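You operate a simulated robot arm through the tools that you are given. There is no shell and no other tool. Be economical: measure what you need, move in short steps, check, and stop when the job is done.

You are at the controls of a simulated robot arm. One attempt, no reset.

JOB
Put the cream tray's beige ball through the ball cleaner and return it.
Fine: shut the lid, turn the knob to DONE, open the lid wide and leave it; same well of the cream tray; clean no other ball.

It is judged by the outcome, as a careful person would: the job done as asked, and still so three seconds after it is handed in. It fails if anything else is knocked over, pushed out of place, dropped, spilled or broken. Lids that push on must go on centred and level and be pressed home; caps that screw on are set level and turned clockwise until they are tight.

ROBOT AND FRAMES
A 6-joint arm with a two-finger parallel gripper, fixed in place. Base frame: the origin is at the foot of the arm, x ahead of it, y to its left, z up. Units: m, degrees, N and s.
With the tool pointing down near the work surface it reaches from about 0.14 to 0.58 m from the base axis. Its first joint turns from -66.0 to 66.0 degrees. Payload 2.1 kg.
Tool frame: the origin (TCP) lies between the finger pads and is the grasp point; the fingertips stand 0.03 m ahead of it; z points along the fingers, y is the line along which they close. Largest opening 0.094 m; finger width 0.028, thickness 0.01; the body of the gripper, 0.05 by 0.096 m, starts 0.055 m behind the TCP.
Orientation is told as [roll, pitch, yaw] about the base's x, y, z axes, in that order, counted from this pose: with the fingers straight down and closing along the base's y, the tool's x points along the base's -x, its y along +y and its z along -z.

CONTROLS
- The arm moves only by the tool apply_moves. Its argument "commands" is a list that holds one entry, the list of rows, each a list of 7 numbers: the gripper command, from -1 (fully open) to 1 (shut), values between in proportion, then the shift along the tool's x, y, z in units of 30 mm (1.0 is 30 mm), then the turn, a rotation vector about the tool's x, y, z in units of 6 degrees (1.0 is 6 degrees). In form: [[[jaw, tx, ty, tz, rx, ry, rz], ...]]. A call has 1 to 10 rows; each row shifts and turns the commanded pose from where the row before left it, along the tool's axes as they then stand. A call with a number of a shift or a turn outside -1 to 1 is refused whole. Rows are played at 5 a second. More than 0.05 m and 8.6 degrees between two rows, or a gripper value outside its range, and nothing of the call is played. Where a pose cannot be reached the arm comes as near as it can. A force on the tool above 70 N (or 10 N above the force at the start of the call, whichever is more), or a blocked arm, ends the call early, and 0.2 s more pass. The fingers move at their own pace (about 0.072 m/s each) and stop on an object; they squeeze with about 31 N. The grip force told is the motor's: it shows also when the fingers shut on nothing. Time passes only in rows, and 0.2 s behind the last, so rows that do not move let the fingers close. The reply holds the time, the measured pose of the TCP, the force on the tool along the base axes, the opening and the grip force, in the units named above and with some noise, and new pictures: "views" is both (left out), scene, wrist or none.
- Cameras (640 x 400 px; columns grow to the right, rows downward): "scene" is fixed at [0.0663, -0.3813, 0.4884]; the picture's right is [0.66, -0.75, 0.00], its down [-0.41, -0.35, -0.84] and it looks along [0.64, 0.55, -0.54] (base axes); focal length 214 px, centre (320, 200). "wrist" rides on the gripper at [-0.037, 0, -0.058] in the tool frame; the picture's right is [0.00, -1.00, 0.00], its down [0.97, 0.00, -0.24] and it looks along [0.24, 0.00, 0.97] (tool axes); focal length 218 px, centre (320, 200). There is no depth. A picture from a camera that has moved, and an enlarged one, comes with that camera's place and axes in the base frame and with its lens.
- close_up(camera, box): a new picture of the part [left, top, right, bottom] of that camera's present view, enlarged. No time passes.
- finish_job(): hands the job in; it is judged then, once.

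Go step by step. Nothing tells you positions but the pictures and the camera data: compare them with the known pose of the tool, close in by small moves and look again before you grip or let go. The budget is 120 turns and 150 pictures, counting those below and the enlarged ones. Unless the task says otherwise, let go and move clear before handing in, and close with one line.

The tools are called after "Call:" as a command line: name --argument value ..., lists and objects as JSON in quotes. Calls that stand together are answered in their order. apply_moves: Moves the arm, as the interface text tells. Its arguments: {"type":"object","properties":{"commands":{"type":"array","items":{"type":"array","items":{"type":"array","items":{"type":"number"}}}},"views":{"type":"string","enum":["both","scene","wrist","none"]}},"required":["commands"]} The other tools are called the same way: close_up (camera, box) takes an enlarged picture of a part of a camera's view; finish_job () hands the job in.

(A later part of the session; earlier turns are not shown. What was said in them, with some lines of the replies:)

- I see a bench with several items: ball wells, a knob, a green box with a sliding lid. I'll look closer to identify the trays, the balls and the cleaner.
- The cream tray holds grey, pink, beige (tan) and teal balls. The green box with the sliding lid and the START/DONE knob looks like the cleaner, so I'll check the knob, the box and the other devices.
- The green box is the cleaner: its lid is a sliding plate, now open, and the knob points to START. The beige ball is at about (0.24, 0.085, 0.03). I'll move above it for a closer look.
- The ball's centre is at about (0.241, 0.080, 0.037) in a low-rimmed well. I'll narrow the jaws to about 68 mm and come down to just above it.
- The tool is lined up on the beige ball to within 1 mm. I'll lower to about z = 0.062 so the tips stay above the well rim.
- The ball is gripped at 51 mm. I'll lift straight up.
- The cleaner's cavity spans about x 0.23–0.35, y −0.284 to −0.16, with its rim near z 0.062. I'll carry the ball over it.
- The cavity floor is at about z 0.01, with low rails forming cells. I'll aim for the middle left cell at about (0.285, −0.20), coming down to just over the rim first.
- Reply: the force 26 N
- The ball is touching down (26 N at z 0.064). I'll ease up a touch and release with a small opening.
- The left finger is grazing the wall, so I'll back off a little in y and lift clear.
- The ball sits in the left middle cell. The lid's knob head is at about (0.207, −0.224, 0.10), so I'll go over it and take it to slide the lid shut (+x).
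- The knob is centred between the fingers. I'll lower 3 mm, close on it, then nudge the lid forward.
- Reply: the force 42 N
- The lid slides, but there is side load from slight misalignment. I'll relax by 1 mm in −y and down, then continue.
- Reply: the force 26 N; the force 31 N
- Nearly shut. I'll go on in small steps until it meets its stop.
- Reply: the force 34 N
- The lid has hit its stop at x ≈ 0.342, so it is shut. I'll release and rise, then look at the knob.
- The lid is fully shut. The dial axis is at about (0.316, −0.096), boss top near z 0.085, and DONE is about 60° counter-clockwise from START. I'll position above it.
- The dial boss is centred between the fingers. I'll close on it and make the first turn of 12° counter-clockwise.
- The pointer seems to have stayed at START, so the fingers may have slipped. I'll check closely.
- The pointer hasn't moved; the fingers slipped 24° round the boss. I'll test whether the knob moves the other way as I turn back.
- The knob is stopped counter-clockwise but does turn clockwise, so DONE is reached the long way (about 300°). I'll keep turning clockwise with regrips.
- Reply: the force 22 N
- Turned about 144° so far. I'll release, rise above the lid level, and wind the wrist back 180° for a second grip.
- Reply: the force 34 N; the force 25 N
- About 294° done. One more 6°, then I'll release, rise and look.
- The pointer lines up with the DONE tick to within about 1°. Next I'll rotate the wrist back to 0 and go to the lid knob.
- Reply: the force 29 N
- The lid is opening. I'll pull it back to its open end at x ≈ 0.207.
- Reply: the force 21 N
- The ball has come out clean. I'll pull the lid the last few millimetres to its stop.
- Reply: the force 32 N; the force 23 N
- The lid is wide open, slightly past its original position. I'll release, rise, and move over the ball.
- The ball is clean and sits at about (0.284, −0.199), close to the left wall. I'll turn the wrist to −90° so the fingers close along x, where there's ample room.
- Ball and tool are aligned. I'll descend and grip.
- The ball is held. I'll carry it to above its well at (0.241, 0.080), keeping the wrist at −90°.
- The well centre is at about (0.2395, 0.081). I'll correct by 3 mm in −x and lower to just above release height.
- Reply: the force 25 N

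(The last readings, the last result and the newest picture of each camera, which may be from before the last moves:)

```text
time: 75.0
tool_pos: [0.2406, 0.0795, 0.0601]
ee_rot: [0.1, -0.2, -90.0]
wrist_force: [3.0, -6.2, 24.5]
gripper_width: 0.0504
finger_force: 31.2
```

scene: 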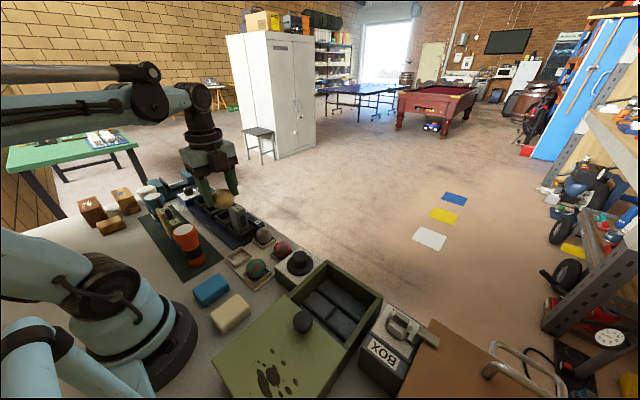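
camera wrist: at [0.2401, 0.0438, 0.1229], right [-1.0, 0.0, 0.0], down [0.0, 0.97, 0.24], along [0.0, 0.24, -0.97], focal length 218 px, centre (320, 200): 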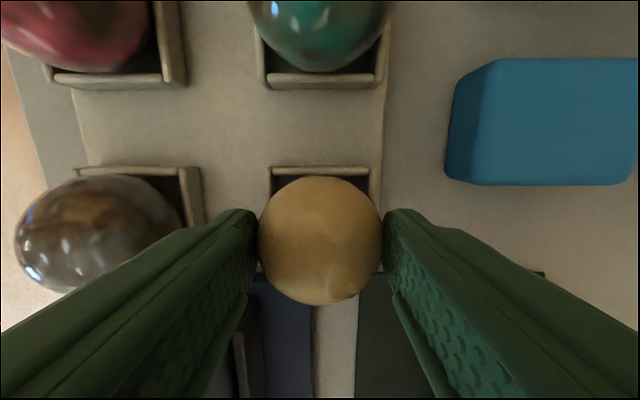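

The ball is seated in the well (24 N). I'll ease off and release gently.

Call:
apply_moves --commands '[[[1, 0, 0, -0.02, 0, 0, 0], [0.0, 0, 0, 0, 0, 0, 0], [-0.35, 0, 0, 0, 0, 0, 0], [-0.35, 0, 0, 0, 0, 0, 0], [-0.35, 0, 0, -0.3, 0, 0, 0], [-0.35, 0, 0, -0.8, 0, 0, 0], [-0.35, 0, 0, -1, 0, 0, 0], [-0.35, 0, 0, -1, 0, 0, 0], [-0.35, 0, 0, -1, 0, 0, 0], [-0.35, 0, 0, -1, 0, 0, 0]]]' --views "both"

Call:
close_up --camera "scene" --box '[180, 200, 420, 380]'

Call:
close_up --camera "wrist" --box '[180, 40, 400, 240]'

```text
time: 77.2
tool_pos: [0.2381, 0.0811, 0.2146]
ee_rot: [0.0, 0.0, -90.1]
wrist_force: [-0.3, 0.0, 0.3]
gripper_width: 0.0635
finger_force: 0.0
camera wrist: at [0.2385, 0.0443, 0.2717], right [-1.0, 0.0, 0.0], down [0.0, 0.97, 0.24], along [0.0, 0.24, -0.97], focal length 218 px, centre (320, 200)
```

scene: 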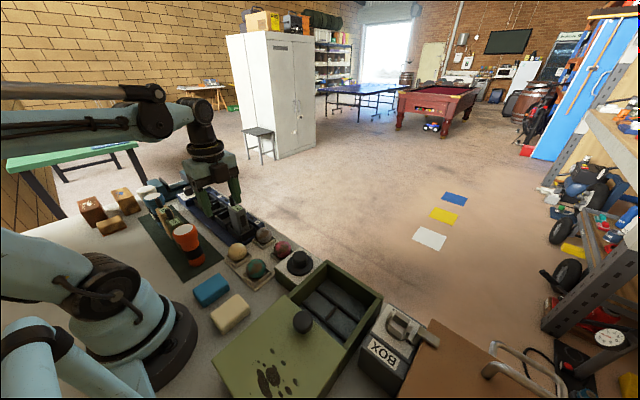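
wrist: 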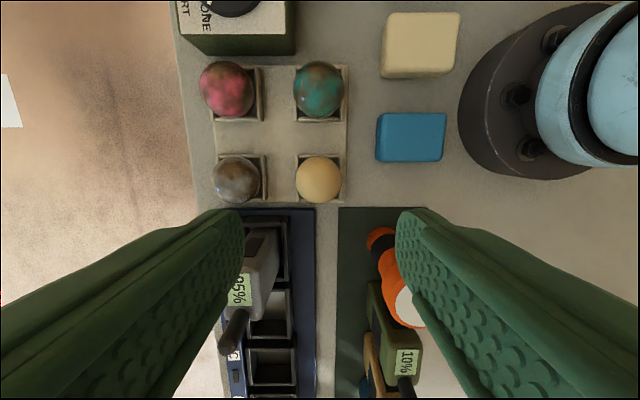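

```text
2.22 times, centred on (300, 290) of scene
camera zoom: at [0.0663, -0.3813, 0.4884], right [0.66, -0.75, 0.0], down [-0.41, -0.35, -0.84], along [0.64, 0.55, -0.54], focal length 477 px, centre (364, 0)
```

zoom: 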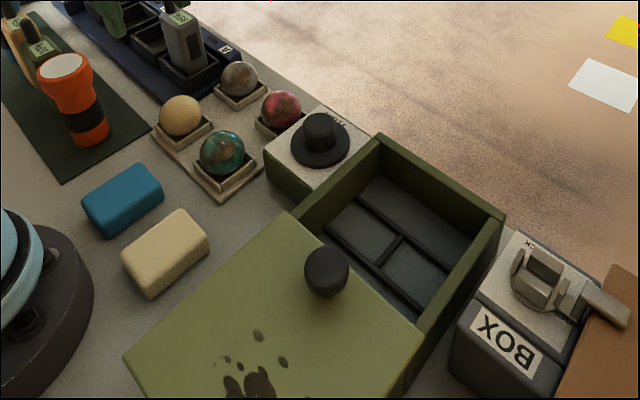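

```text
2.00 times, centred on (290, 140) of wrist
camera zoom: at [0.2385, 0.0443, 0.2717], right [-1.0, 0.0, 0.0], down [0.0, 0.97, 0.24], along [0.0, 0.24, -0.97], focal length 436 px, centre (380, 320)
```

zoom: 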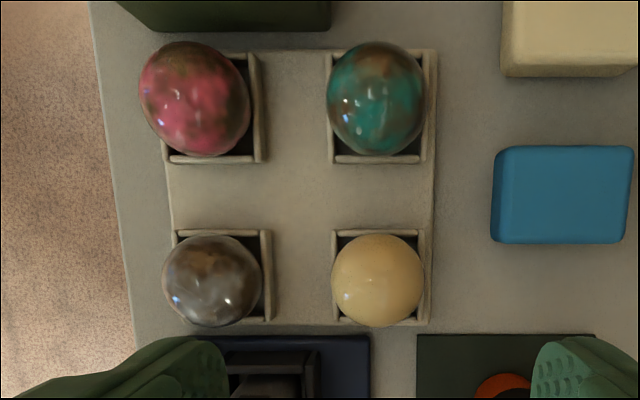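

The clean beige ball is back in its own well, the lid is wide open, the knob is at DONE, nothing else has moved, and the arm is clear.

Call:
finish_job

```text
The job is handed in.
```

The beige ball was cleaned and is back in the same well of the cream tray. The cleaner's lid is open wide, the knob is at DONE, and no other ball was cleaned.
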